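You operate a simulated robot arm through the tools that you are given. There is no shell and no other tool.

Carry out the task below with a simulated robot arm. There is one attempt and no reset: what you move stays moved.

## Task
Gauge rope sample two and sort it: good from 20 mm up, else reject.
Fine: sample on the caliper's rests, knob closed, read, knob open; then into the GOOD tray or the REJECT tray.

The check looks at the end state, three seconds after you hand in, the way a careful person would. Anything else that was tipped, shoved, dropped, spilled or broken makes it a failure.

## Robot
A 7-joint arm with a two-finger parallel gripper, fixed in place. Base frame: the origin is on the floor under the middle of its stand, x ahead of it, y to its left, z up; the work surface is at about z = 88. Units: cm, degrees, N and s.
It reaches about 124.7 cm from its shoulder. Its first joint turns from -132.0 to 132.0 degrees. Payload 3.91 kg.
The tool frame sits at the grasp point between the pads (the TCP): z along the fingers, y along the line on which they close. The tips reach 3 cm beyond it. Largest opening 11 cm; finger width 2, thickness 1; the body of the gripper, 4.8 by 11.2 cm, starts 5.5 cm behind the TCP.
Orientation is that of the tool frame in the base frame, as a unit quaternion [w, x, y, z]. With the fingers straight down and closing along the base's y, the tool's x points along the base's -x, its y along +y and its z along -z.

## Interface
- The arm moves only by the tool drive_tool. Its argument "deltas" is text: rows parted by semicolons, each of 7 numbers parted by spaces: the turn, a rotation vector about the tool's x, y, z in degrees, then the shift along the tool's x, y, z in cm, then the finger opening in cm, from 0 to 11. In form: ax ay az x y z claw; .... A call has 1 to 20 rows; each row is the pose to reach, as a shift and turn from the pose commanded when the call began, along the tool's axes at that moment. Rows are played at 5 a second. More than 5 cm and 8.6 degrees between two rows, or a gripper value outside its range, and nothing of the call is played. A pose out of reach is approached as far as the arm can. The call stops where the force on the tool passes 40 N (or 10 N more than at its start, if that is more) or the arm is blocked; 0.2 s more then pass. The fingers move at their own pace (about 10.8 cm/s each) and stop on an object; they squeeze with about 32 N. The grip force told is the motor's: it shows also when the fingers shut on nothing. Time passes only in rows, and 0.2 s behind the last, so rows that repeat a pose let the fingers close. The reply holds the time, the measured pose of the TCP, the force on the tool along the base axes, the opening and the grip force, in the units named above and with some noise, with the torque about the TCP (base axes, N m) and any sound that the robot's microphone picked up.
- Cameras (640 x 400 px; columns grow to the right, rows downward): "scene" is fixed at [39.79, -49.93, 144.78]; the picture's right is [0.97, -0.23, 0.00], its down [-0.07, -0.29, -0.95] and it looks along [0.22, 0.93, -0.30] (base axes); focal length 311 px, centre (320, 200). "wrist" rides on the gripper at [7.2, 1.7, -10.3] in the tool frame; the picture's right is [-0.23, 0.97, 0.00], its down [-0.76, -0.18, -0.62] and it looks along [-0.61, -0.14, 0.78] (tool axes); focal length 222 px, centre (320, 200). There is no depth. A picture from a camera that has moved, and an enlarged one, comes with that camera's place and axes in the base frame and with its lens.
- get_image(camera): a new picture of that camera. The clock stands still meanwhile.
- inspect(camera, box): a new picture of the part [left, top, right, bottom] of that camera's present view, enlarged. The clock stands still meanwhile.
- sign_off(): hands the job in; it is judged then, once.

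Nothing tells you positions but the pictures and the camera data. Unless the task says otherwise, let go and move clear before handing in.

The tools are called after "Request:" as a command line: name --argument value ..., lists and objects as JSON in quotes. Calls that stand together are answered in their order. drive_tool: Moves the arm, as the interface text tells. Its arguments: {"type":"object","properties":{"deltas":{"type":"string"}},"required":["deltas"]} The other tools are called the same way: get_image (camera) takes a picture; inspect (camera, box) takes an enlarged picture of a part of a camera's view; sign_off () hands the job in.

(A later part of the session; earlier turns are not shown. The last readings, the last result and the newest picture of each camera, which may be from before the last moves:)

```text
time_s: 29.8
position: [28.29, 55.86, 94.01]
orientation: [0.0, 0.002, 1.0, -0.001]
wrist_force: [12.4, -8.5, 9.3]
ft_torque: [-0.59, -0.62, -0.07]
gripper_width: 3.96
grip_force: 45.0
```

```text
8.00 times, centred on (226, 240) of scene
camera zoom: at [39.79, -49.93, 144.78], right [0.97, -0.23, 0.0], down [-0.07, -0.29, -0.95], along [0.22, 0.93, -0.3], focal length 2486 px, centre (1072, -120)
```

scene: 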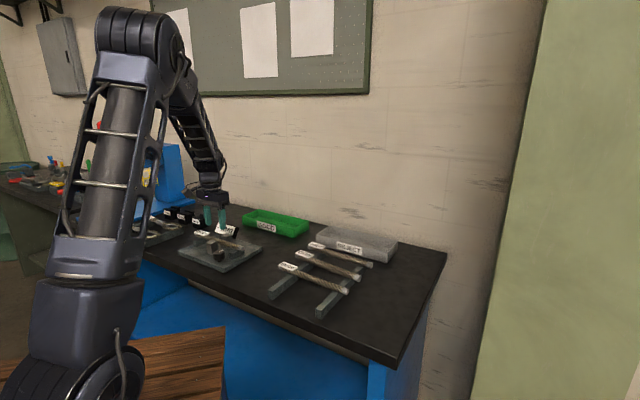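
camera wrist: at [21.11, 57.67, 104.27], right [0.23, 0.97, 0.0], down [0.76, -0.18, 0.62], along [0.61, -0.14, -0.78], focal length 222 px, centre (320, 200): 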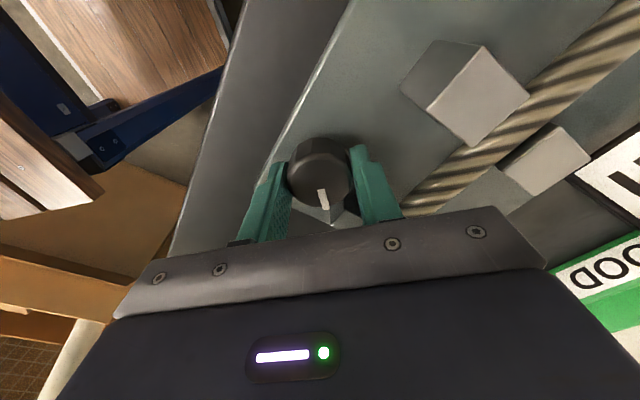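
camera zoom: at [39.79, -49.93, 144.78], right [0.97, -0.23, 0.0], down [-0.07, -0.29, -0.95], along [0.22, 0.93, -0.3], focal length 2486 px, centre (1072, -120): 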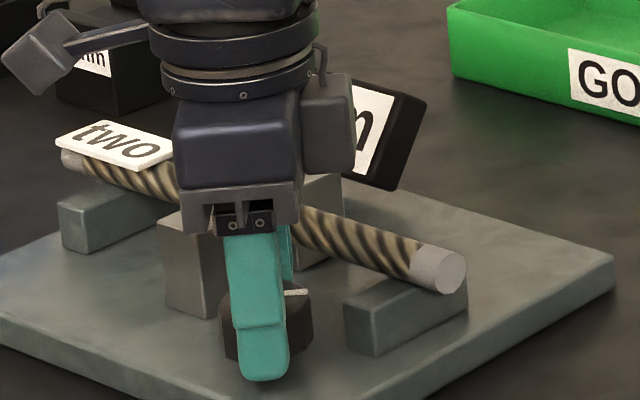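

Both jaws are closing on the rope as the knob turns clockwise. I'll trim out the side forces and continue.

Request:
drive_tool --deltas "0 0 0 -0.07 -0.05 -0.1 3;0 0 6 -0.07 -0.05 -0.1 3;0 0 12 -0.07 -0.05 -0.1 3;0 0 18 -0.07 -0.05 -0.1 3;0 0 18 -0.07 -0.05 -0.1 3"

Request:
get_image --camera "wrist"

Request:
inspect --camera "scene" --box '[186, 215, 266, 265]'

```text
time_s: 31.0
position: [28.27, 55.87, 93.83]
orientation: [0.0, 0.157, 0.988, 0.0]
wrist_force: [5.7, -0.9, -19.4]
ft_torque: [0.92, -0.29, 0.02]
gripper_width: 3.98
grip_force: 45.0
```

```text
taken
camera wrist: at [22.0, 59.81, 104.28], right [0.52, 0.85, 0.0], down [0.67, -0.41, 0.62], along [0.53, -0.32, -0.78], focal length 222 px, centre (320, 200)
```

wrist: 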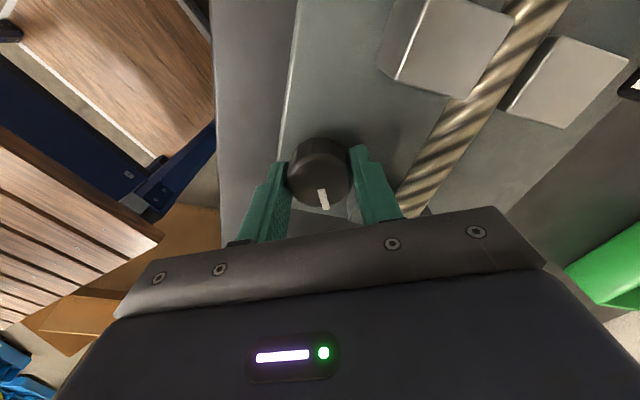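

```text
8.00 times, centred on (226, 240) of scene
camera zoom: at [39.79, -49.93, 144.78], right [0.97, -0.23, 0.0], down [-0.07, -0.29, -0.95], along [0.22, 0.93, -0.3], focal length 2486 px, centre (1072, -120)
```

zoom: 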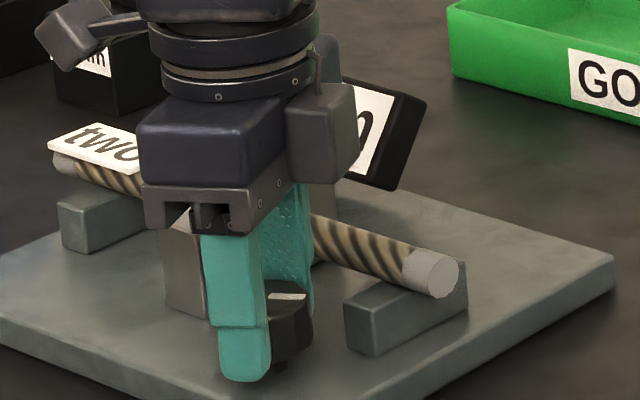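

The right jaw is pushing the rope toward the left jaw as intended. I'll ease the vertical force and keep turning in small steps.

Request:
drive_tool --deltas "0 0 0 0 0 0.06 3;0 0 5 0 0 0.06 3;0 0 10 0 0 0.06 3;0 0 15 0 0 0.06 3;0 0 15 0 0 0.06 3"

Request:
get_image --camera "wrist"

Request:
inspect --camera "scene" --box '[186, 215, 266, 265]'

```text
time_s: 32.2
position: [28.24, 55.78, 93.86]
orientation: [0.0, 0.285, 0.958, 0.0]
wrist_force: [2.8, -8.0, -17.1]
ft_torque: [0.57, -0.3, -0.01]
gripper_width: 3.98
grip_force: 44.9
```

```text
taken
camera wrist: at [23.21, 61.31, 104.28], right [0.72, 0.69, 0.0], down [0.54, -0.56, 0.62], along [0.43, -0.45, -0.78], focal length 222 px, centre (320, 200)
```

wrist: 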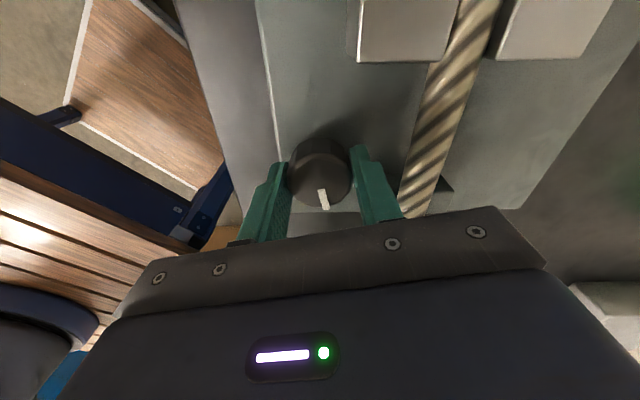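

```text
8.00 times, centred on (226, 240) of scene
camera zoom: at [39.79, -49.93, 144.78], right [0.97, -0.23, 0.0], down [-0.07, -0.29, -0.95], along [0.22, 0.93, -0.3], focal length 2486 px, centre (1072, -120)
```

zoom: 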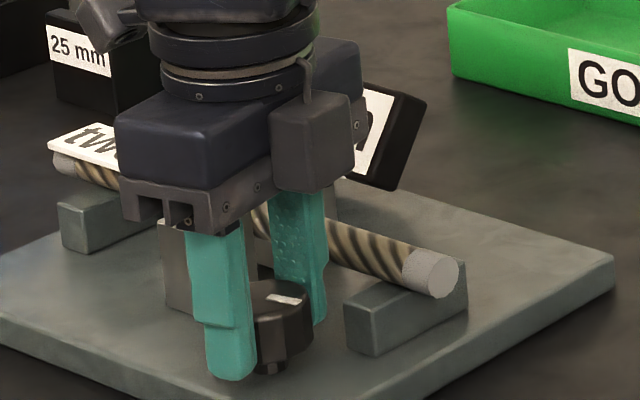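

Request:
inspect --camera "wrist" --box '[260, 0, 640, 240]'

Request:
inspect --camera "scene" --box '[210, 215, 250, 240]'

```text
1.67 times, centred on (450, 120) of wrist
camera zoom: at [23.21, 61.31, 104.28], right [0.72, 0.69, 0.0], down [0.54, -0.56, 0.62], along [0.43, -0.45, -0.78], focal length 370 px, centre (103, 333)
```

zoom: 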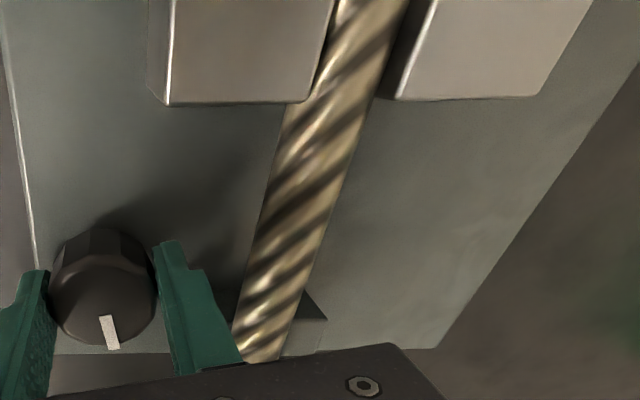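

```text
16.00 times, centred on (230, 228) of scene
camera zoom: at [39.79, -49.93, 144.78], right [0.97, -0.23, 0.0], down [-0.07, -0.29, -0.95], along [0.22, 0.93, -0.3], focal length 4972 px, centre (1760, -240)
```

zoom: 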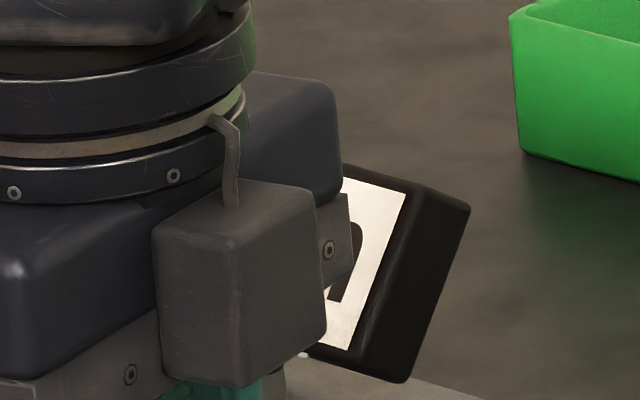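

Request:
drive_tool --deltas "0 0 0 0 -0.04 0.08 3;0 0 4 0 -0.04 0.08 3;0 0 8 0 -0.04 0.08 3;0 0 12 0 -0.04 0.08 3;0 0 12 0 -0.04 0.08 3"

Request:
inspect --camera "wrist" --box '[260, 0, 640, 240]'

Request:
inspect --camera "scene" --box '[186, 215, 266, 265]'

```text
time_s: 33.4
position: [28.36, 55.76, 93.98]
orientation: [0.0, 0.383, 0.924, 0.001]
wrist_force: [2.0, -7.8, 11.4]
ft_torque: [-0.49, 0.59, -0.04]
gripper_width: 3.99
grip_force: 45.3
```

```text
1.67 times, centred on (450, 120) of wrist
camera zoom: at [24.42, 62.23, 104.29], right [0.85, 0.53, 0.0], down [0.41, -0.67, 0.62], along [0.33, -0.53, -0.78], focal length 370 px, centre (103, 333)
```

zoom: 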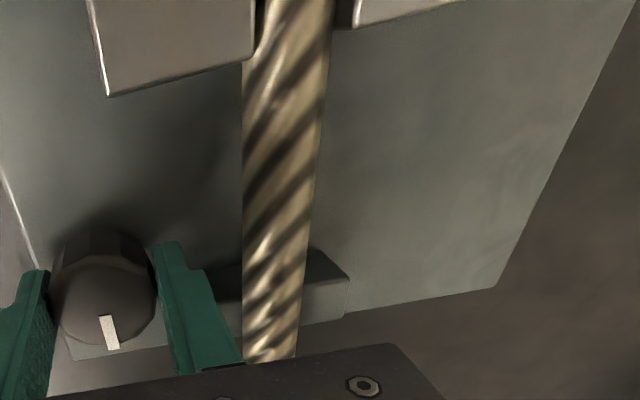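

```text
8.00 times, centred on (226, 240) of scene
camera zoom: at [39.79, -49.93, 144.78], right [0.97, -0.23, 0.0], down [-0.07, -0.29, -0.95], along [0.22, 0.93, -0.3], focal length 2486 px, centre (1072, -120)
```

zoom: 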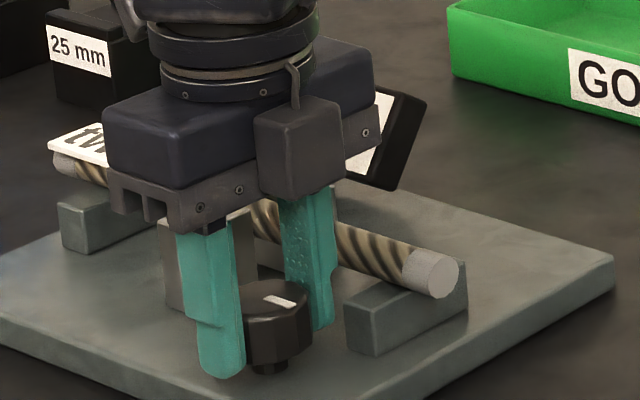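

The knob has turned 90° without a stop and the rope is held between the jaws. I'll let go, rise, and read the display.

Request:
drive_tool --deltas "0 0 0 0 0.02 -0.05 4.2;0 0 0 0 0.02 -0.05 4.8;0 0 0 0 0.02 -0.05 4.8;0 0 0 0 0.02 -2 4.8;0 0 0 0 0.02 -5 4.8;0 0 0 0 0.02 -9 4.8;0 0 0 0 0.02 -13 4.8;0 0 0 0 0.02 -16 4.8;0 0 0 0 0.02 -16 4.8"

Request:
inspect --camera "scene" --box '[186, 210, 266, 260]'

Request:
get_image --camera "wrist"

```text
time_s: 35.4
position: [28.42, 55.88, 109.87]
orientation: [0.0, 0.383, 0.924, -0.001]
wrist_force: [-0.1, -1.0, 0.9]
ft_torque: [-0.04, -0.03, 0.0]
gripper_width: 4.79
grip_force: 0.1
```

```text
8.00 times, centred on (226, 235) of scene
camera zoom: at [39.79, -49.93, 144.78], right [0.97, -0.23, 0.0], down [-0.07, -0.29, -0.95], along [0.22, 0.93, -0.3], focal length 2486 px, centre (1072, -80)
```

zoom: 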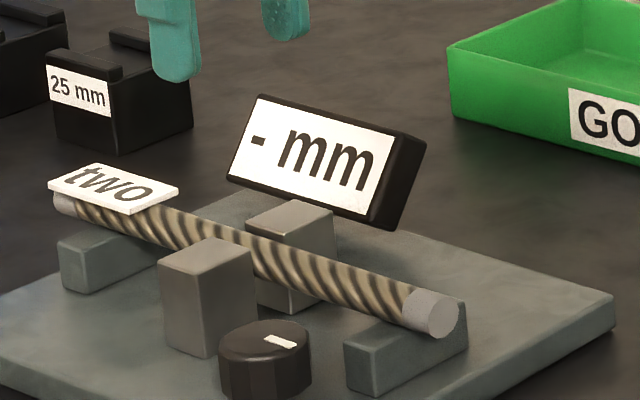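

```text
taken
camera wrist: at [24.46, 62.29, 120.23], right [0.85, 0.53, 0.0], down [0.41, -0.66, 0.62], along [0.33, -0.53, -0.78], focal length 222 px, centre (320, 200)
```

wrist: 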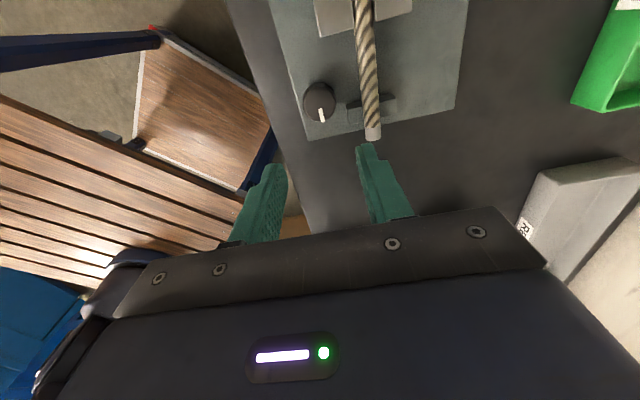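

The display still reads "-", so I'll look at the jaw gap from above before turning further.

Request:
drive_tool --deltas "0 0 0 3.5 3 0 4.8;0 0 0 7 5 0 4.8;0 0 0 10.5 6 0 4.8;0 0 0 10.5 6 0 4.8"

Request:
get_image --camera "wrist"

Request:
inspect --camera "wrist" --box '[240, 40, 400, 160]'

```text
time_s: 36.4
position: [25.2, 67.46, 109.84]
orientation: [0.0, 0.383, 0.924, 0.0]
wrist_force: [-1.4, -0.2, -0.8]
ft_torque: [0.03, -0.04, 0.02]
gripper_width: 4.79
grip_force: 0.1
```

```text
taken
camera wrist: at [21.3, 73.87, 120.2], right [0.85, 0.53, 0.0], down [0.41, -0.66, 0.62], along [0.33, -0.53, -0.78], focal length 222 px, centre (320, 200)
```

wrist: 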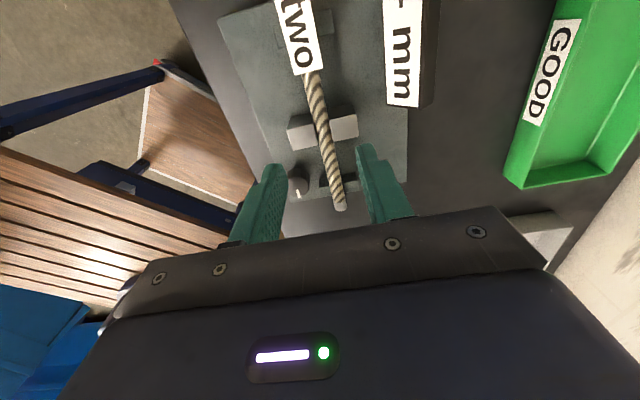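

```text
3.33 times, centred on (320, 100) of wrist
camera zoom: at [21.3, 73.87, 120.2], right [0.85, 0.53, 0.0], down [0.41, -0.66, 0.62], along [0.33, -0.53, -0.78], focal length 740 px, centre (320, 533)
```

zoom: 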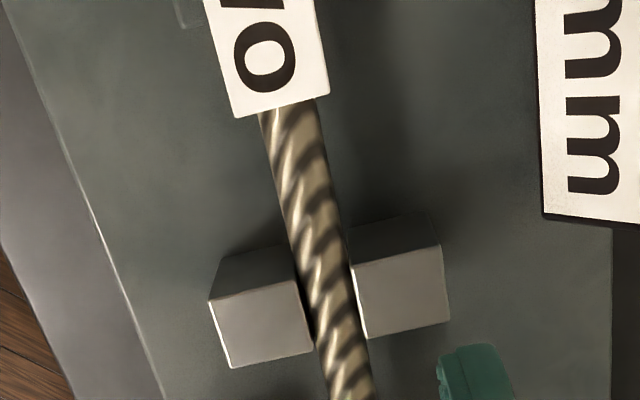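

The jaws are about 2 cm apart with a hairline gap left, so the knob needs a bit more clockwise. I'll return the gripper to the earlier heading and regrasp the knob.

Request:
drive_tool --deltas "0 0 -7.5 -0.87 -0.5 0 6;0 0 -15 -1.74 -1 0 6;0 0 -22.5 -2.6 -1.5 0 6;0 0 -30 -3.5 -2 0 6;0 0 -37.5 -4.35 -2.5 0 6;0 0 -45 -5.2 -3 0 6;0 0 -52.5 -6.1 -3.5 0 6;0 0 -60 -7 -4 0 6;0 0 -67.5 -7.8 -4.5 0 6;0 0 -75 -8.7 -5 0 6;0 0 -82.5 -9.6 -5.5 0 6;0 0 -90 -10.44 -6.01 0 6;0 0 -90 -10.44 -6.01 4 6;0 0 -90 -10.44 -6.01 8 6;0 0 -90 -10.44 -6.01 12 6;0 0 -90 -10.44 -6.01 14.5 6;0 0 -90 -10.44 -6.01 15.9 6;0 0 -90 -10.44 -6.01 15.9 6"

Request:
get_image --camera "wrist"

```text
time_s: 40.2
position: [28.3, 55.96, 93.78]
orientation: [0.0, -0.382, 0.924, 0.0]
wrist_force: [-0.2, 0.8, -0.6]
ft_torque: [0.03, 0.01, 0.04]
gripper_width: 6.0
grip_force: 0.1
```

```text
taken
camera wrist: at [22.04, 52.08, 104.26], right [-0.53, 0.85, 0.0], down [0.66, 0.41, 0.62], along [0.53, 0.33, -0.78], focal length 222 px, centre (320, 200)
```

wrist: 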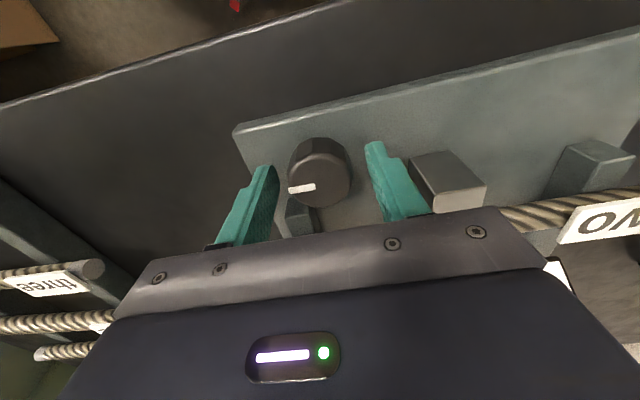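

Regrasping the knob and turning further clockwise, watching torque about z.

Request:
drive_tool --deltas "0 0 0 0 0 0 5;0 0 0 0 0 0 4.3;0 0 0 0 0 0 3;0 0 0 0 0 0 3;0 0 0 0 0.08 0 3;0 0 4 0 0.08 0 3;0 0 8 0 0.08 0 3;0 0 8 0 0.08 0 3"

Request:
inspect --camera "wrist" --box '[220, 100, 440, 240]'

```text
time_s: 42.0
position: [28.19, 55.83, 93.88]
orientation: [0.0, -0.316, 0.949, 0.0]
wrist_force: [9.5, -4.3, -6.4]
ft_torque: [0.38, -0.12, 0.01]
gripper_width: 3.98
grip_force: 44.6
```

```text
2.86 times, centred on (330, 170) of wrist
camera zoom: at [21.54, 53.02, 104.29], right [-0.4, 0.92, 0.0], down [0.72, 0.31, 0.62], along [0.57, 0.25, -0.78], focal length 635 px, centre (291, 286)
```

zoom: 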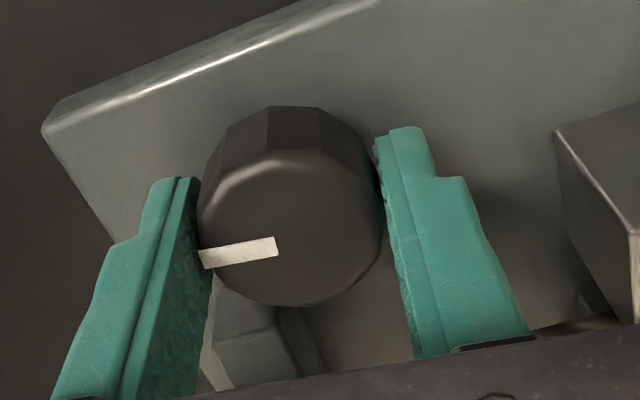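

Request:
drive_tool --deltas "0 0 4 -0.05 -0.04 0 3;0 0 8 -0.05 -0.04 0 3;0 0 12 -0.05 -0.04 0 3;0 0 16 -0.05 -0.04 0 3;0 0 16 -0.05 -0.04 0 3"

Request:
inspect --camera "wrist" --box '[220, 100, 440, 240]'

Request:
inspect --camera "scene" --box '[186, 210, 266, 260]'

```text
time_s: 43.2
position: [28.41, 55.82, 93.87]
orientation: [0.0, -0.181, 0.983, 0.001]
wrist_force: [5.6, -7.0, -14.8]
ft_torque: [0.58, 0.18, 0.02]
gripper_width: 4.0
grip_force: 45.0
```

```text
2.86 times, centred on (330, 170) of wrist
camera zoom: at [21.0, 54.99, 104.29], right [-0.13, 0.99, 0.0], down [0.78, 0.11, 0.62], along [0.62, 0.08, -0.78], focal length 635 px, centre (291, 286)
```

zoom: 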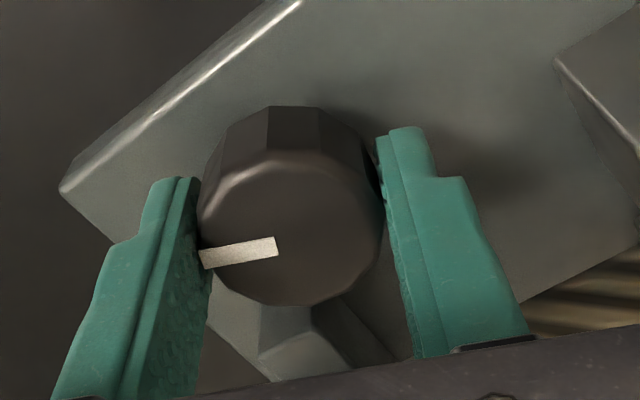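

```text
8.00 times, centred on (226, 235) of scene
camera zoom: at [39.79, -49.93, 144.78], right [0.97, -0.23, 0.0], down [-0.07, -0.29, -0.95], along [0.22, 0.93, -0.3], focal length 2486 px, centre (1072, -80)
```

zoom: 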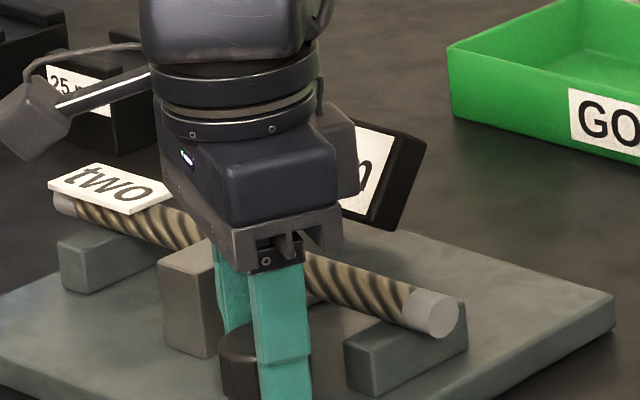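

Request:
drive_tool --deltas "0 0 0 0 0 0.06 3;0 0 5 0 0 0.06 3;0 0 10 0 0 0.06 3;0 0 16 0 0 0.06 3;0 0 16 0 0 0.06 3"

Request:
get_image --camera "wrist"

Request:
inspect --camera "wrist" --box '[360, 0, 640, 240]'

```text
time_s: 44.4
position: [28.35, 55.9, 93.89]
orientation: [0.0, -0.042, 0.999, 0.0]
wrist_force: [11.4, -17.8, 3.9]
ft_torque: [-0.91, -0.77, 0.44]
gripper_width: 3.92
grip_force: 44.8
```

```text
taken
camera wrist: at [20.99, 57.04, 104.28], right [0.14, 0.99, 0.0], down [0.77, -0.11, 0.62], along [0.62, -0.09, -0.78], focal length 222 px, centre (320, 200)
```

wrist: 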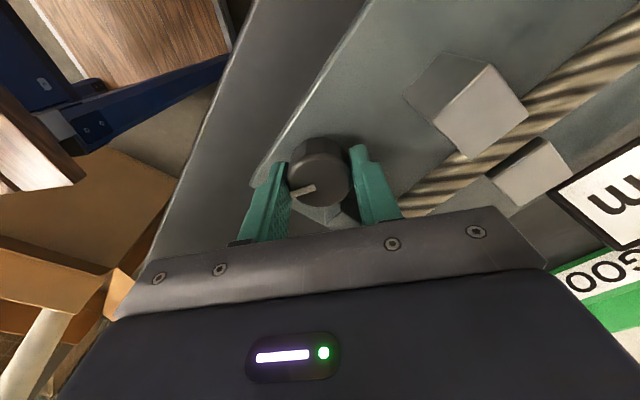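

```text
1.67 times, centred on (500, 120) of wrist
camera zoom: at [20.99, 57.04, 104.28], right [0.14, 0.99, 0.0], down [0.77, -0.11, 0.62], along [0.62, -0.09, -0.78], focal length 370 px, centre (20, 333)
```

zoom: 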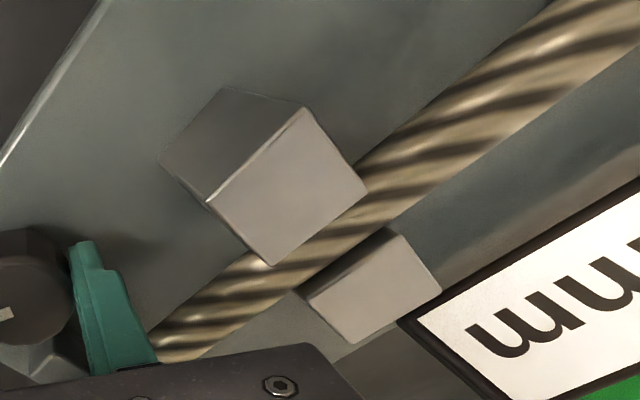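

A firm stop is now felt at about 125–130° of turn, so the jaws should be closed. Releasing and rising to read the display.

Request:
drive_tool --deltas "0 0 0 0 0 0 4.2;0 0 0 0 0 0 5;0 0 0 0 0 0 5.5;0 0 0 0 0 -2 5.5;0 0 0 0 0 -5 5.5;0 0 0 0 0 -9 5.5;0 0 0 0 0 -13 5.5;0 0 0 0 0 -16 5.5;0 0 0 0 0 -16 5.5"

Request:
inspect --camera "scene" --box '[186, 210, 266, 260]'

Request:
get_image --camera "wrist"

```text
time_s: 46.4
position: [28.31, 55.89, 109.92]
orientation: [0.0, -0.043, 0.999, 0.0]
wrist_force: [0.5, -0.1, -0.3]
ft_torque: [0.01, -0.05, -0.03]
gripper_width: 5.5
grip_force: 0.1
```

```text
8.00 times, centred on (226, 235) of scene
camera zoom: at [39.79, -49.93, 144.78], right [0.97, -0.23, 0.0], down [-0.07, -0.29, -0.95], along [0.22, 0.93, -0.3], focal length 2486 px, centre (1072, -80)
```

zoom: 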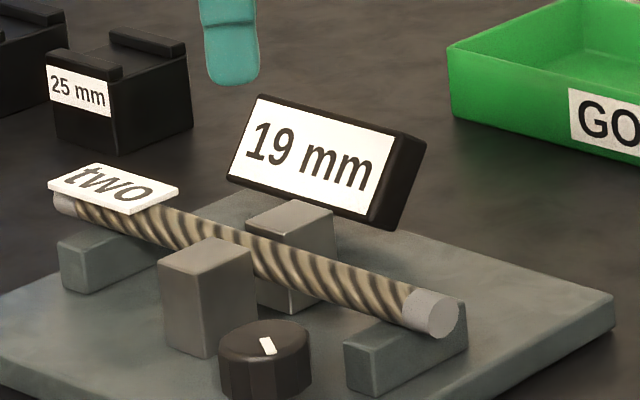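

```text
taken
camera wrist: at [21.02, 57.1, 120.28], right [0.14, 0.99, 0.0], down [0.77, -0.11, 0.62], along [0.62, -0.09, -0.78], focal length 222 px, centre (320, 200)
```

wrist: 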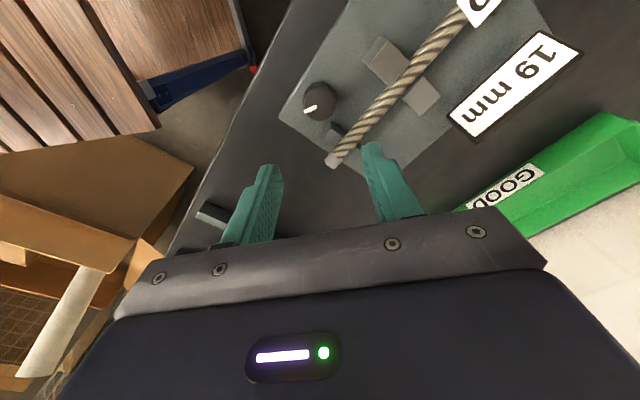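

The display reads 19 mm, below 20, so this sample is a REJECT; the gripper's own opening of about 18.8 mm agrees. Next I'll open the knob by turning it back counter-clockwise, starting from a heading that allows a long turn.

Request:
drive_tool --deltas "0 0 7.5 0 0 0 5;0 0 15 0 0 0 5;0 0 22.5 0 0 0 5;0 0 30 0 0 0 5;0 0 37.5 0 0 0 5;0 0 45 0 0 0 5;0 0 45 0 0 4 5;0 0 45 0 0 8 5;0 0 45 0 0 12 5;0 0 45 0 0 14.5 5;0 0 45 0 0 16 5;0 0 45 0 0 16 5"

Request:
get_image --camera "wrist"

```text
time_s: 49.0
position: [28.46, 55.99, 93.91]
orientation: [0.0, 0.343, 0.939, 0.0]
wrist_force: [-0.7, -0.5, 0.2]
ft_torque: [0.0, 0.01, -0.02]
gripper_width: 5.01
grip_force: 0.1
```

```text
taken
camera wrist: at [23.92, 62.01, 104.27], right [0.8, 0.6, 0.0], down [0.47, -0.63, 0.62], along [0.37, -0.5, -0.78], focal length 222 px, centre (320, 200)
```

wrist: 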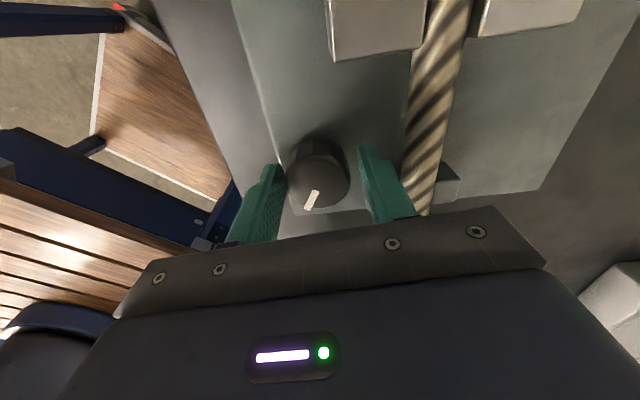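

The fingers straddle the knob again. I'll close and turn counter-clockwise 80°.

Request:
drive_tool --deltas "0 0 0 0 -0.06 0 4.3;0 0 0 0 -0.06 0 3;0 0 0 0 -0.06 0 3;0 0 -7 0 -0.06 0 3;0 0 -14 0 -0.06 0 3;0 0 -20 0 -0.06 0 3;0 0 -20 0 -0.06 0 3"

Request:
inspect --camera "wrist" --box '[220, 100, 440, 240]'

```text
time_s: 50.6
position: [28.31, 55.76, 93.89]
orientation: [0.0, 0.174, 0.985, 0.0]
wrist_force: [3.6, -5.5, 2.9]
ft_torque: [-0.67, 0.2, 0.04]
gripper_width: 3.98
grip_force: 45.5
```

```text
2.86 times, centred on (330, 170) of wrist
camera zoom: at [22.08, 60.03, 104.27], right [0.55, 0.84, 0.0], down [0.65, -0.43, 0.62], along [0.52, -0.34, -0.78], focal length 635 px, centre (291, 286)
```

zoom: 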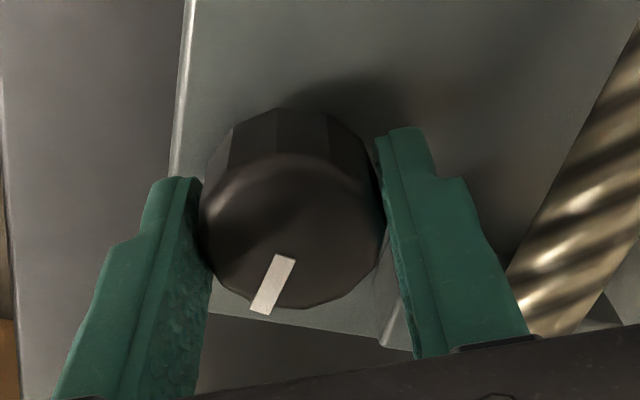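

Request:
drive_tool --deltas "0 0 -7 0 0 0 3;0 0 -14 0 0 0 3;0 0 -21 0 0 0 3;0 0 -28 0 0 0 3;0 0 -35 0 0 0 3;0 0 -42 0 0 0 3;0 0 -49 0 0 0 3;0 0 -56 0 0 0 3;0 0 -63 0 0 0 3;0 0 -63 0 0 0 3"

Request:
inspect --camera "wrist" --box '[220, 100, 440, 240]'

```text
time_s: 52.8
position: [28.24, 55.83, 93.84]
orientation: [0.0, -0.367, 0.93, 0.001]
wrist_force: [6.2, -3.6, 8.2]
ft_torque: [-0.34, -0.14, -0.09]
gripper_width: 3.96
grip_force: 44.8
```

```text
2.86 times, centred on (330, 170) of wrist
camera zoom: at [21.85, 52.26, 104.27], right [-0.5, 0.87, 0.0], down [0.68, 0.39, 0.62], along [0.54, 0.31, -0.78], focal length 635 px, centre (291, 286)
```

zoom: 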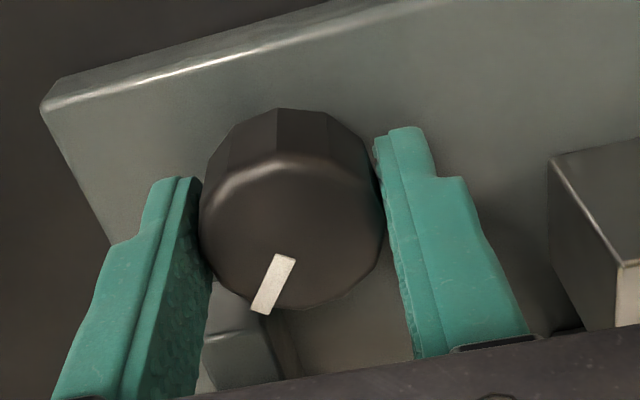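

The knob has about 40° left to its original open position. I'll release, rise clear of it, turn back, and regrasp.

Request:
drive_tool --deltas "0 0 0 0 0 0 4.2;0 0 0 0 0 0 5;0 0 0 0 0 0 5.2;0 0 0 0 0 -2.5 5.2;0 0 0 0 0 -5 5.2;0 0 7.5 0 0 -5 5.2;0 0 15 0 0 -5 5.2;0 0 22.5 0 0 -5 5.2;0 0 30 0 0 -5 5.2;0 0 37.5 0 0 -5 5.2;0 0 45 0 0 -5 5.2;0 0 45 0 0 -2.5 5.2;0 0 45 0 0 0 5.2;0 0 45 0 0 0 5.2"

Request:
inspect --camera "wrist" --box '[220, 100, 440, 240]'

```text
time_s: 55.8
position: [28.23, 56.01, 93.92]
orientation: [0.0, 0.018, 1.0, 0.0]
wrist_force: [0.1, -1.5, -0.6]
ft_torque: [0.03, -0.01, 0.01]
gripper_width: 5.17
grip_force: 0.0
```

```text
2.86 times, centred on (330, 170) of wrist
camera zoom: at [21.11, 57.95, 104.26], right [0.26, 0.96, 0.0], down [0.75, -0.21, 0.62], along [0.6, -0.16, -0.78], focal length 635 px, centre (291, 286)
```

zoom: 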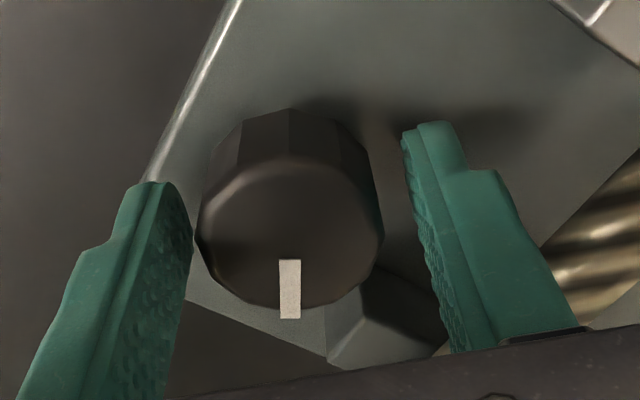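

The knob's mark is now straight ahead in the gripper frame. I'll grip and turn counter-clockwise another 45°, then check the mark from the scene camera.

Request:
drive_tool --deltas "0 0 0 0 0 0 4.3;0 0 0 0 0 0 3;0 0 0 0 0 0 3;0 0 -7 0 0 0 3;0 0 -14 0 0 0 3;0 0 -21 0 0 0 3;0 0 -28 0 0 0 3;0 0 -35 0 0 0 3;0 0 -42 0 0 0 3;0 0 -42 0 0 0 3"

Request:
inspect --camera "wrist" --box '[220, 100, 440, 240]'

Request:
inspect --camera "scene" --box '[186, 210, 266, 260]'

```text
time_s: 58.0
position: [28.08, 55.87, 93.89]
orientation: [0.0, -0.342, 0.94, 0.0]
wrist_force: [2.4, -3.5, -3.1]
ft_torque: [-0.34, 0.44, -0.01]
gripper_width: 3.87
grip_force: 45.0
```

```text
2.86 times, centred on (330, 170) of wrist
camera zoom: at [21.65, 52.59, 104.27], right [-0.45, 0.89, 0.0], down [0.7, 0.35, 0.62], along [0.56, 0.28, -0.78], focal length 635 px, centre (291, 286)
```

zoom: 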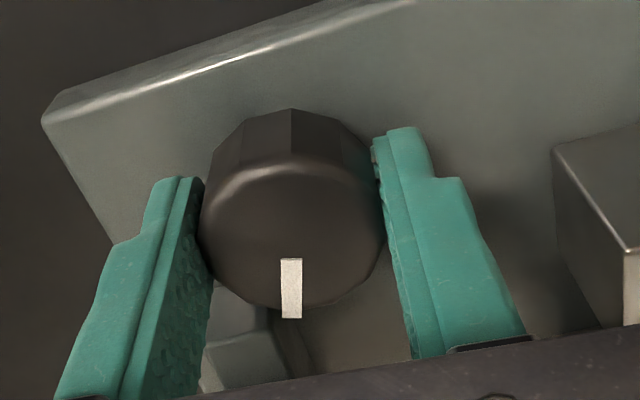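

```text
8.00 times, centred on (226, 235) of scene
camera zoom: at [39.79, -49.93, 144.78], right [0.97, -0.23, 0.0], down [-0.07, -0.29, -0.95], along [0.22, 0.93, -0.3], focal length 2486 px, centre (1072, -80)
```

zoom: 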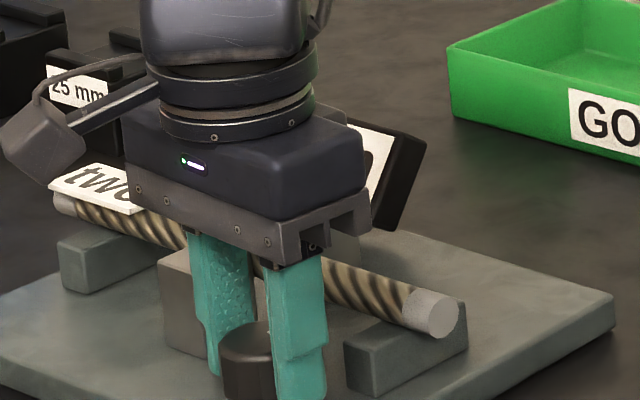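

About 17° remain to the original open mark. I'll continue counter-clockwise gently, watching for a stop.

Request:
drive_tool --deltas "0 0 -5 0.05 0 0 3;0 0 -10 0.05 0 0 3;0 0 -14 0.05 0 0 3;0 0 -17 0.05 0 0 3;0 0 -17 0.05 0 0 3"

Request:
inspect --camera "wrist" --box '[220, 100, 440, 240]'

```text
time_s: 59.2
position: [28.23, 55.89, 93.93]
orientation: [0.0, -0.476, 0.879, 0.0]
wrist_force: [8.2, 1.9, -2.8]
ft_torque: [1.1, -0.5, 0.09]
gripper_width: 3.86
grip_force: 44.8
```

```text
2.86 times, centred on (330, 170) of wrist
camera zoom: at [22.92, 50.78, 104.26], right [-0.69, 0.72, 0.0], down [0.56, 0.54, 0.62], along [0.45, 0.43, -0.78], focal length 635 px, centre (291, 286)
```

zoom: 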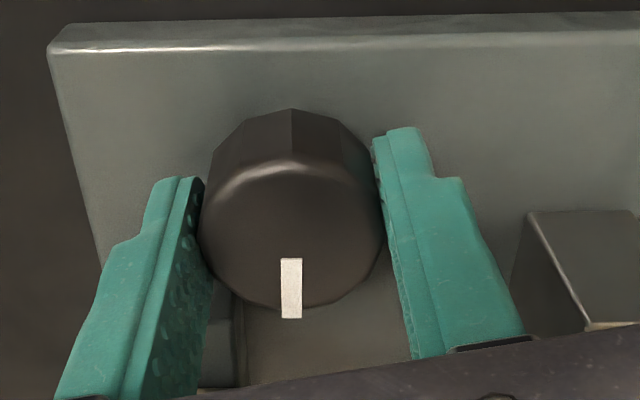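

The mark is back at its starting direction. I'll release, rise, and check the display, the jaws and the rope.

Request:
drive_tool --deltas "0 0 0 0 0 0 4.2;0 0 0 0 0 0 5;0 0 0 0 0 0 5.2;0 0 0 0 0 0 5.2;0 0 0 0 0 -2 5.2;0 0 0 0 0 -5 5.2;0 0 0 0 0 -9 5.2;0 0 0 0 0 -13 5.2;0 0 0 0 0 -16 5.2;0 0 0 0 0 -16 5.2"

Request:
inspect --camera "scene" --box '[186, 210, 266, 260]'

Request:
get_image --camera "wrist"

```text
time_s: 61.4
position: [28.29, 55.98, 109.81]
orientation: [0.0, -0.478, 0.879, 0.0]
wrist_force: [0.3, 0.8, -0.5]
ft_torque: [0.0, 0.0, 0.0]
gripper_width: 5.19
grip_force: 0.1
```

```text
8.00 times, centred on (226, 235) of scene
camera zoom: at [39.79, -49.93, 144.78], right [0.97, -0.23, 0.0], down [-0.07, -0.29, -0.95], along [0.22, 0.93, -0.3], focal length 2486 px, centre (1072, -80)
```

zoom: 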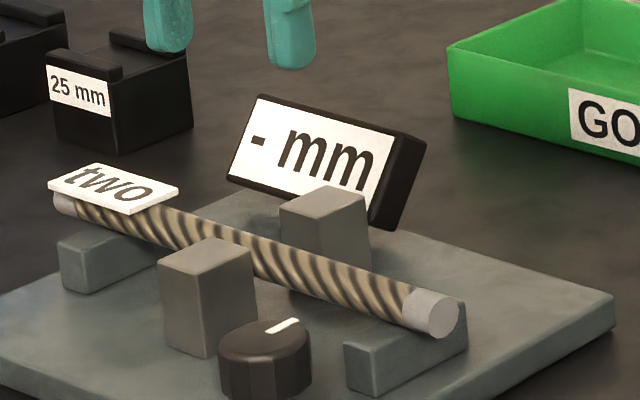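

```text
taken
camera wrist: at [22.92, 50.77, 120.25], right [-0.69, 0.72, 0.0], down [0.56, 0.54, 0.62], along [0.45, 0.43, -0.78], focal length 222 px, centre (320, 200)
```

wrist: 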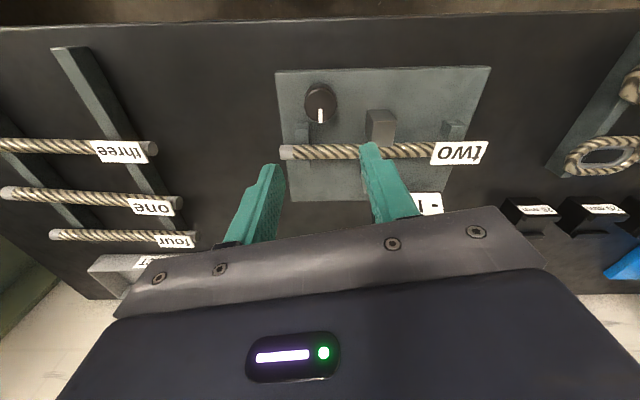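

The jaws are fully open again (mark back to the start, display "-") and the rope still lies on both rests, label up. I'll move back above the rope's grip point with the earlier heading.

Request:
drive_tool --deltas "0 0 7.27 -0.56 0.695 0 4;0 0 14.54 -1.12 1.39 0 4;0 0 21.8 -1.68 2.08 0 4;0 0 29.1 -2.23 2.78 0 4;0 0 36.4 -2.79 3.47 0 4;0 0 43.6 -3.35 4.17 0 4;0 0 50.9 -3.91 4.86 0 4;0 0 58.2 -4.47 5.56 0 4;0 0 65.4 -5.03 6.25 0 4;0 0 72.7 -5.58 6.95 0 4;0 0 80 -6.14 7.64 0 4;0 0 87.2 -6.7 8.34 0 4;0 0 94.5 -7.26 9.03 0 4;0 0 101.8 -7.82 9.73 0 4;0 0 101.8 -7.82 9.73 0 4"

Request:
get_image --camera "wrist"

Request:
inspect --camera "wrist" --box '[240, 0, 440, 240]'

```text
time_s: 64.6
position: [24.28, 67.67, 109.88]
orientation: [0.0, 0.382, 0.924, 0.0]
wrist_force: [-1.1, -0.9, 0.1]
ft_torque: [-0.01, -0.03, 0.03]
gripper_width: 4.0
grip_force: 0.0
```

```text
taken
camera wrist: at [20.41, 74.15, 120.25], right [0.85, 0.53, 0.0], down [0.41, -0.66, 0.62], along [0.33, -0.53, -0.78], focal length 222 px, centre (320, 200)
```

wrist: 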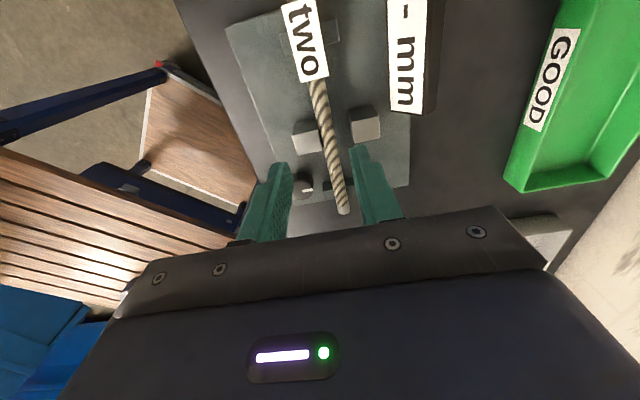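

```text
1.67 times, centred on (340, 120) of wrist
camera zoom: at [20.41, 74.15, 120.25], right [0.85, 0.53, 0.0], down [0.41, -0.66, 0.62], along [0.33, -0.53, -0.78], focal length 370 px, centre (287, 333)
```

zoom: 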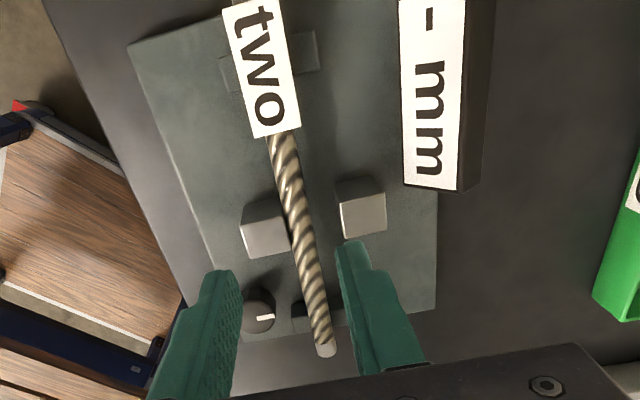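

The rope is exactly under the tool axis. I'll descend with the fingers open 4 cm and regrasp it at the same spot.

Request:
drive_tool --deltas "0 0 0 0 0 4 4;0 0 0 0 0 8 4;0 0 0 0 0 11 4;0 0 0 0 0 13.5 4;0 0 0 0 0 15 4;0 0 0 0 0 15.8 4;0 0 0 0 0 16.1 4;0 0 0 0 0 16.1 4"

Request:
inspect --camera "wrist" --box '[220, 60, 440, 240]'

Request:
inspect --camera "scene" --box '[186, 210, 266, 260]'

```text
time_s: 66.4
position: [24.39, 67.71, 93.94]
orientation: [0.0, 0.382, 0.924, 0.0]
wrist_force: [0.6, -1.2, 0.3]
ft_torque: [-0.01, -0.01, -0.02]
gripper_width: 4.0
grip_force: 0.0
```

```text
2.22 times, centred on (330, 150) of wrist
camera zoom: at [20.38, 74.09, 104.18], right [0.85, 0.53, 0.0], down [0.41, -0.66, 0.62], along [0.33, -0.53, -0.78], focal length 494 px, centre (298, 311)
```

zoom: 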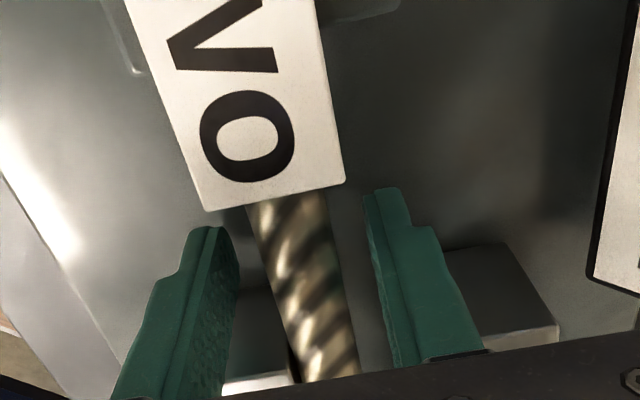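

```text
8.00 times, centred on (226, 235) of scene
camera zoom: at [39.79, -49.93, 144.78], right [0.97, -0.23, 0.0], down [-0.07, -0.29, -0.95], along [0.22, 0.93, -0.3], focal length 2486 px, centre (1072, -80)
```

zoom: 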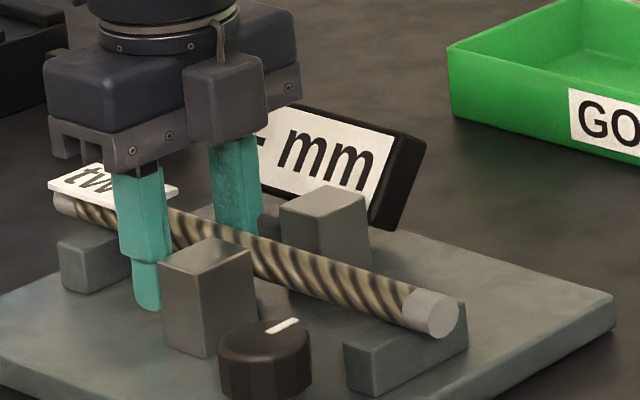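

Well placed. Closing on the rope and lifting gently.

Request:
drive_tool --deltas "0 0 0 0 0.08 0.1 3;0 0 0 0 0.08 0.1 2.2;0 0 0 0 0.08 0.1 0.5;0 0 0 0 0.08 0.1 0.5;0 0 0 0 0.08 0.1 0.5"

```text
time_s: 67.6
position: [24.46, 67.69, 93.74]
orientation: [0.0, 0.382, 0.924, 0.0]
wrist_force: [6.7, 10.0, 0.1]
ft_torque: [0.2, 0.21, 0.25]
gripper_width: 1.88
grip_force: 32.1
```

The rope presses lightly against the left jaw, so I'll shift it 0.3 cm toward the gap centre and then lift straight up.

Request:
drive_tool --deltas "0 0 0 0 0.15 0 0.5;0 0 0 0 0.35 -0.2 0.5;0 0 0 0 0.4 -0.8 0.5;0 0 0 0 0.4 -1.8 0.5;0 0 0 0 0.4 -3.5 0.5;0 0 0 0 0.4 -6 0.5;0 0 0 0 0.4 -9 0.5;0 0 0 0 0.4 -12 0.5;0 0 0 0 0.4 -15 0.5;0 0 0 0 0.4 -17 0.5;0 0 0 0 0.4 -17 0.5"

Request:
get_image --camera "scene"

Request:
get_image --camera "wrist"

Request:
inspect --camera "scene" --box '[290, 210, 418, 290]'

```text
time_s: 70.0
position: [24.59, 68.14, 110.65]
orientation: [0.0, 0.382, 0.924, 0.0]
wrist_force: [-0.5, -0.3, -5.9]
ft_torque: [0.12, 0.13, -0.03]
gripper_width: 1.88
grip_force: 32.2
```

```text
taken
```

scene: 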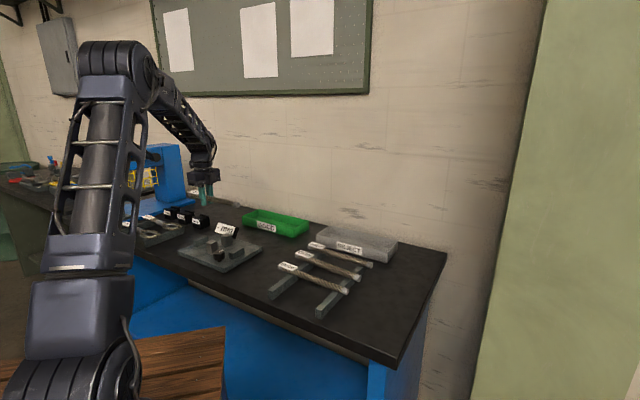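

```text
taken
camera wrist: at [20.75, 74.48, 121.08], right [0.85, 0.53, 0.0], down [0.41, -0.66, 0.62], along [0.33, -0.53, -0.78], focal length 222 px, centre (320, 200)
```

wrist: 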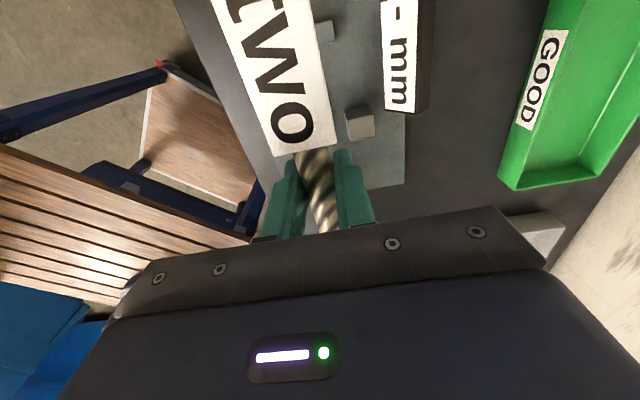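

```text
5.00 times, centred on (354, 250) of scene
camera zoom: at [39.79, -49.93, 144.78], right [0.97, -0.23, 0.0], down [-0.07, -0.29, -0.95], along [0.22, 0.93, -0.3], focal length 1554 px, centre (150, -50)
```

zoom: 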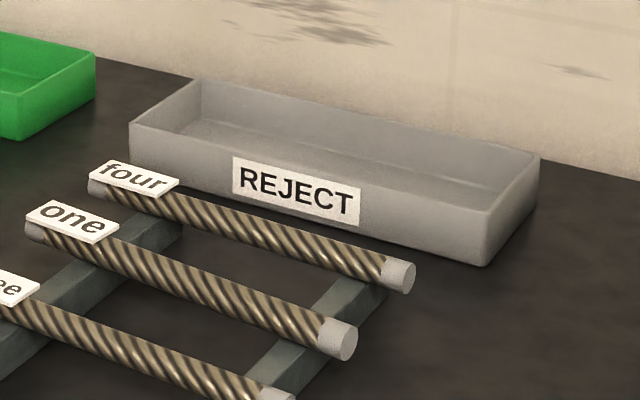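

The rope is in hand and the gauge is left open. The REJECT tray is centred near (80.5, 59.5), about 31 × 11 cm and parallel to the rope, so I'll carry the rope over at this height and then check alignment from above.

Request:
drive_tool --deltas "0 0 0 -1.3 1.05 0 0.5;0 0 0 -3.9 3.1 0 0.5;0 0 0 -6.5 5.2 0 0.5;0 0 0 -9.2 7.3 0 0.5;0 0 0 -11.9 9.4 0 0.5;0 0 0 -14.6 11.6 0 0.5;0 0 0 -17.3 13.75 0 0.5;0 0 0 -20 15.9 0 0.5;0 0 0 -22.7 18 0 0.5;0 0 0 -25.4 20.2 0 0.5;0 0 0 -28.1 22.3 0 0.5;0 0 0 -30.8 24.5 0 0.5;0 0 0 -33.5 26.6 0 0.5;0 0 0 -36.2 28.8 0 0.5;0 0 0 -38.6 30.7 0 0.5;0 0 0 -40.6 32.3 0 0.5;0 0 0 -42.07 33.45 0 0.5;0 0 0 -42.07 33.45 0 0.5"

Request:
get_image --camera "wrist"

Request:
get_image --camera "scene"

```text
time_s: 73.8
position: [78.2, 62.0, 110.74]
orientation: [0.0, 0.382, 0.924, 0.0]
wrist_force: [1.1, 0.5, -4.4]
ft_torque: [0.11, 0.08, 0.01]
gripper_width: 1.89
grip_force: 32.4
```

```text
taken
camera wrist: at [74.21, 68.44, 121.05], right [0.85, 0.53, 0.0], down [0.41, -0.66, 0.62], along [0.33, -0.53, -0.78], focal length 222 px, centre (320, 200)
```

wrist: 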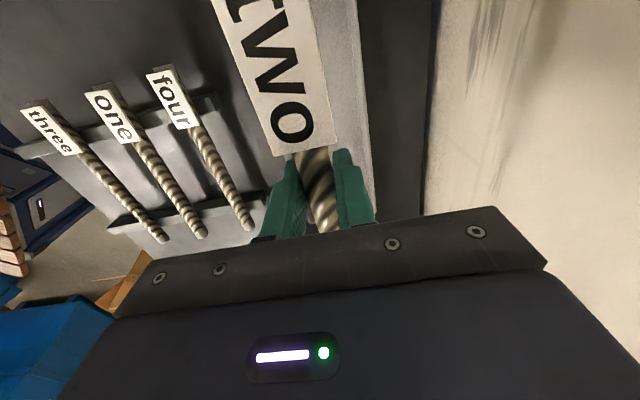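

```text
taken
```

scene: 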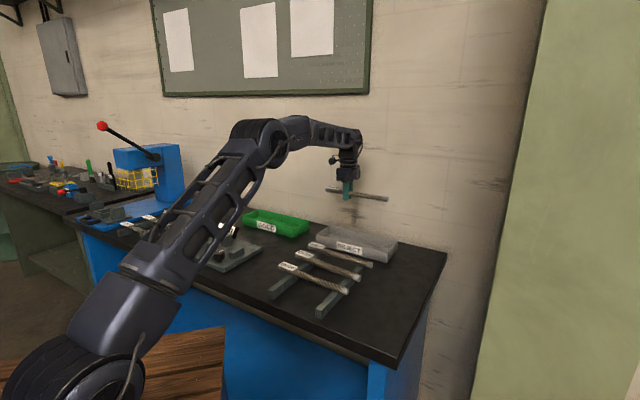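

Request:
inspect --camera "wrist" --box '[180, 0, 460, 240]'

Request:
inspect --camera "scene" --box '[290, 170, 418, 290]'

```text
1.67 times, centred on (320, 120) of wrist
camera zoom: at [74.21, 68.44, 121.05], right [0.85, 0.53, 0.0], down [0.41, -0.66, 0.62], along [0.33, -0.53, -0.78], focal length 370 px, centre (320, 333)
```

zoom: 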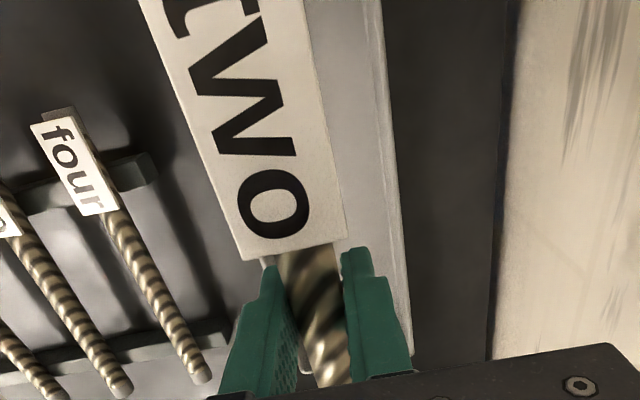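

```text
3.33 times, centred on (354, 230) of scene
camera zoom: at [39.79, -49.93, 144.78], right [0.97, -0.23, 0.0], down [-0.07, -0.29, -0.95], along [0.22, 0.93, -0.3], focal length 1036 px, centre (207, 100)
```

zoom: 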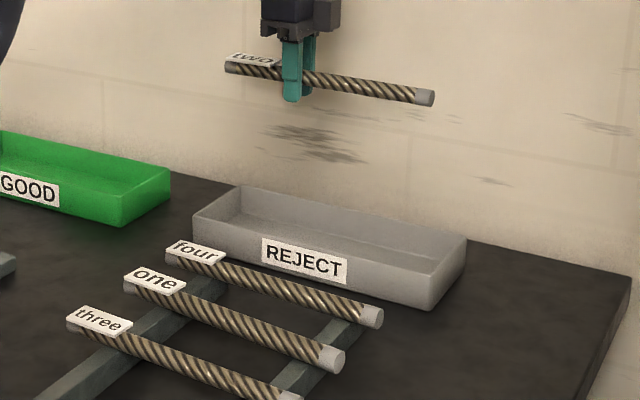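

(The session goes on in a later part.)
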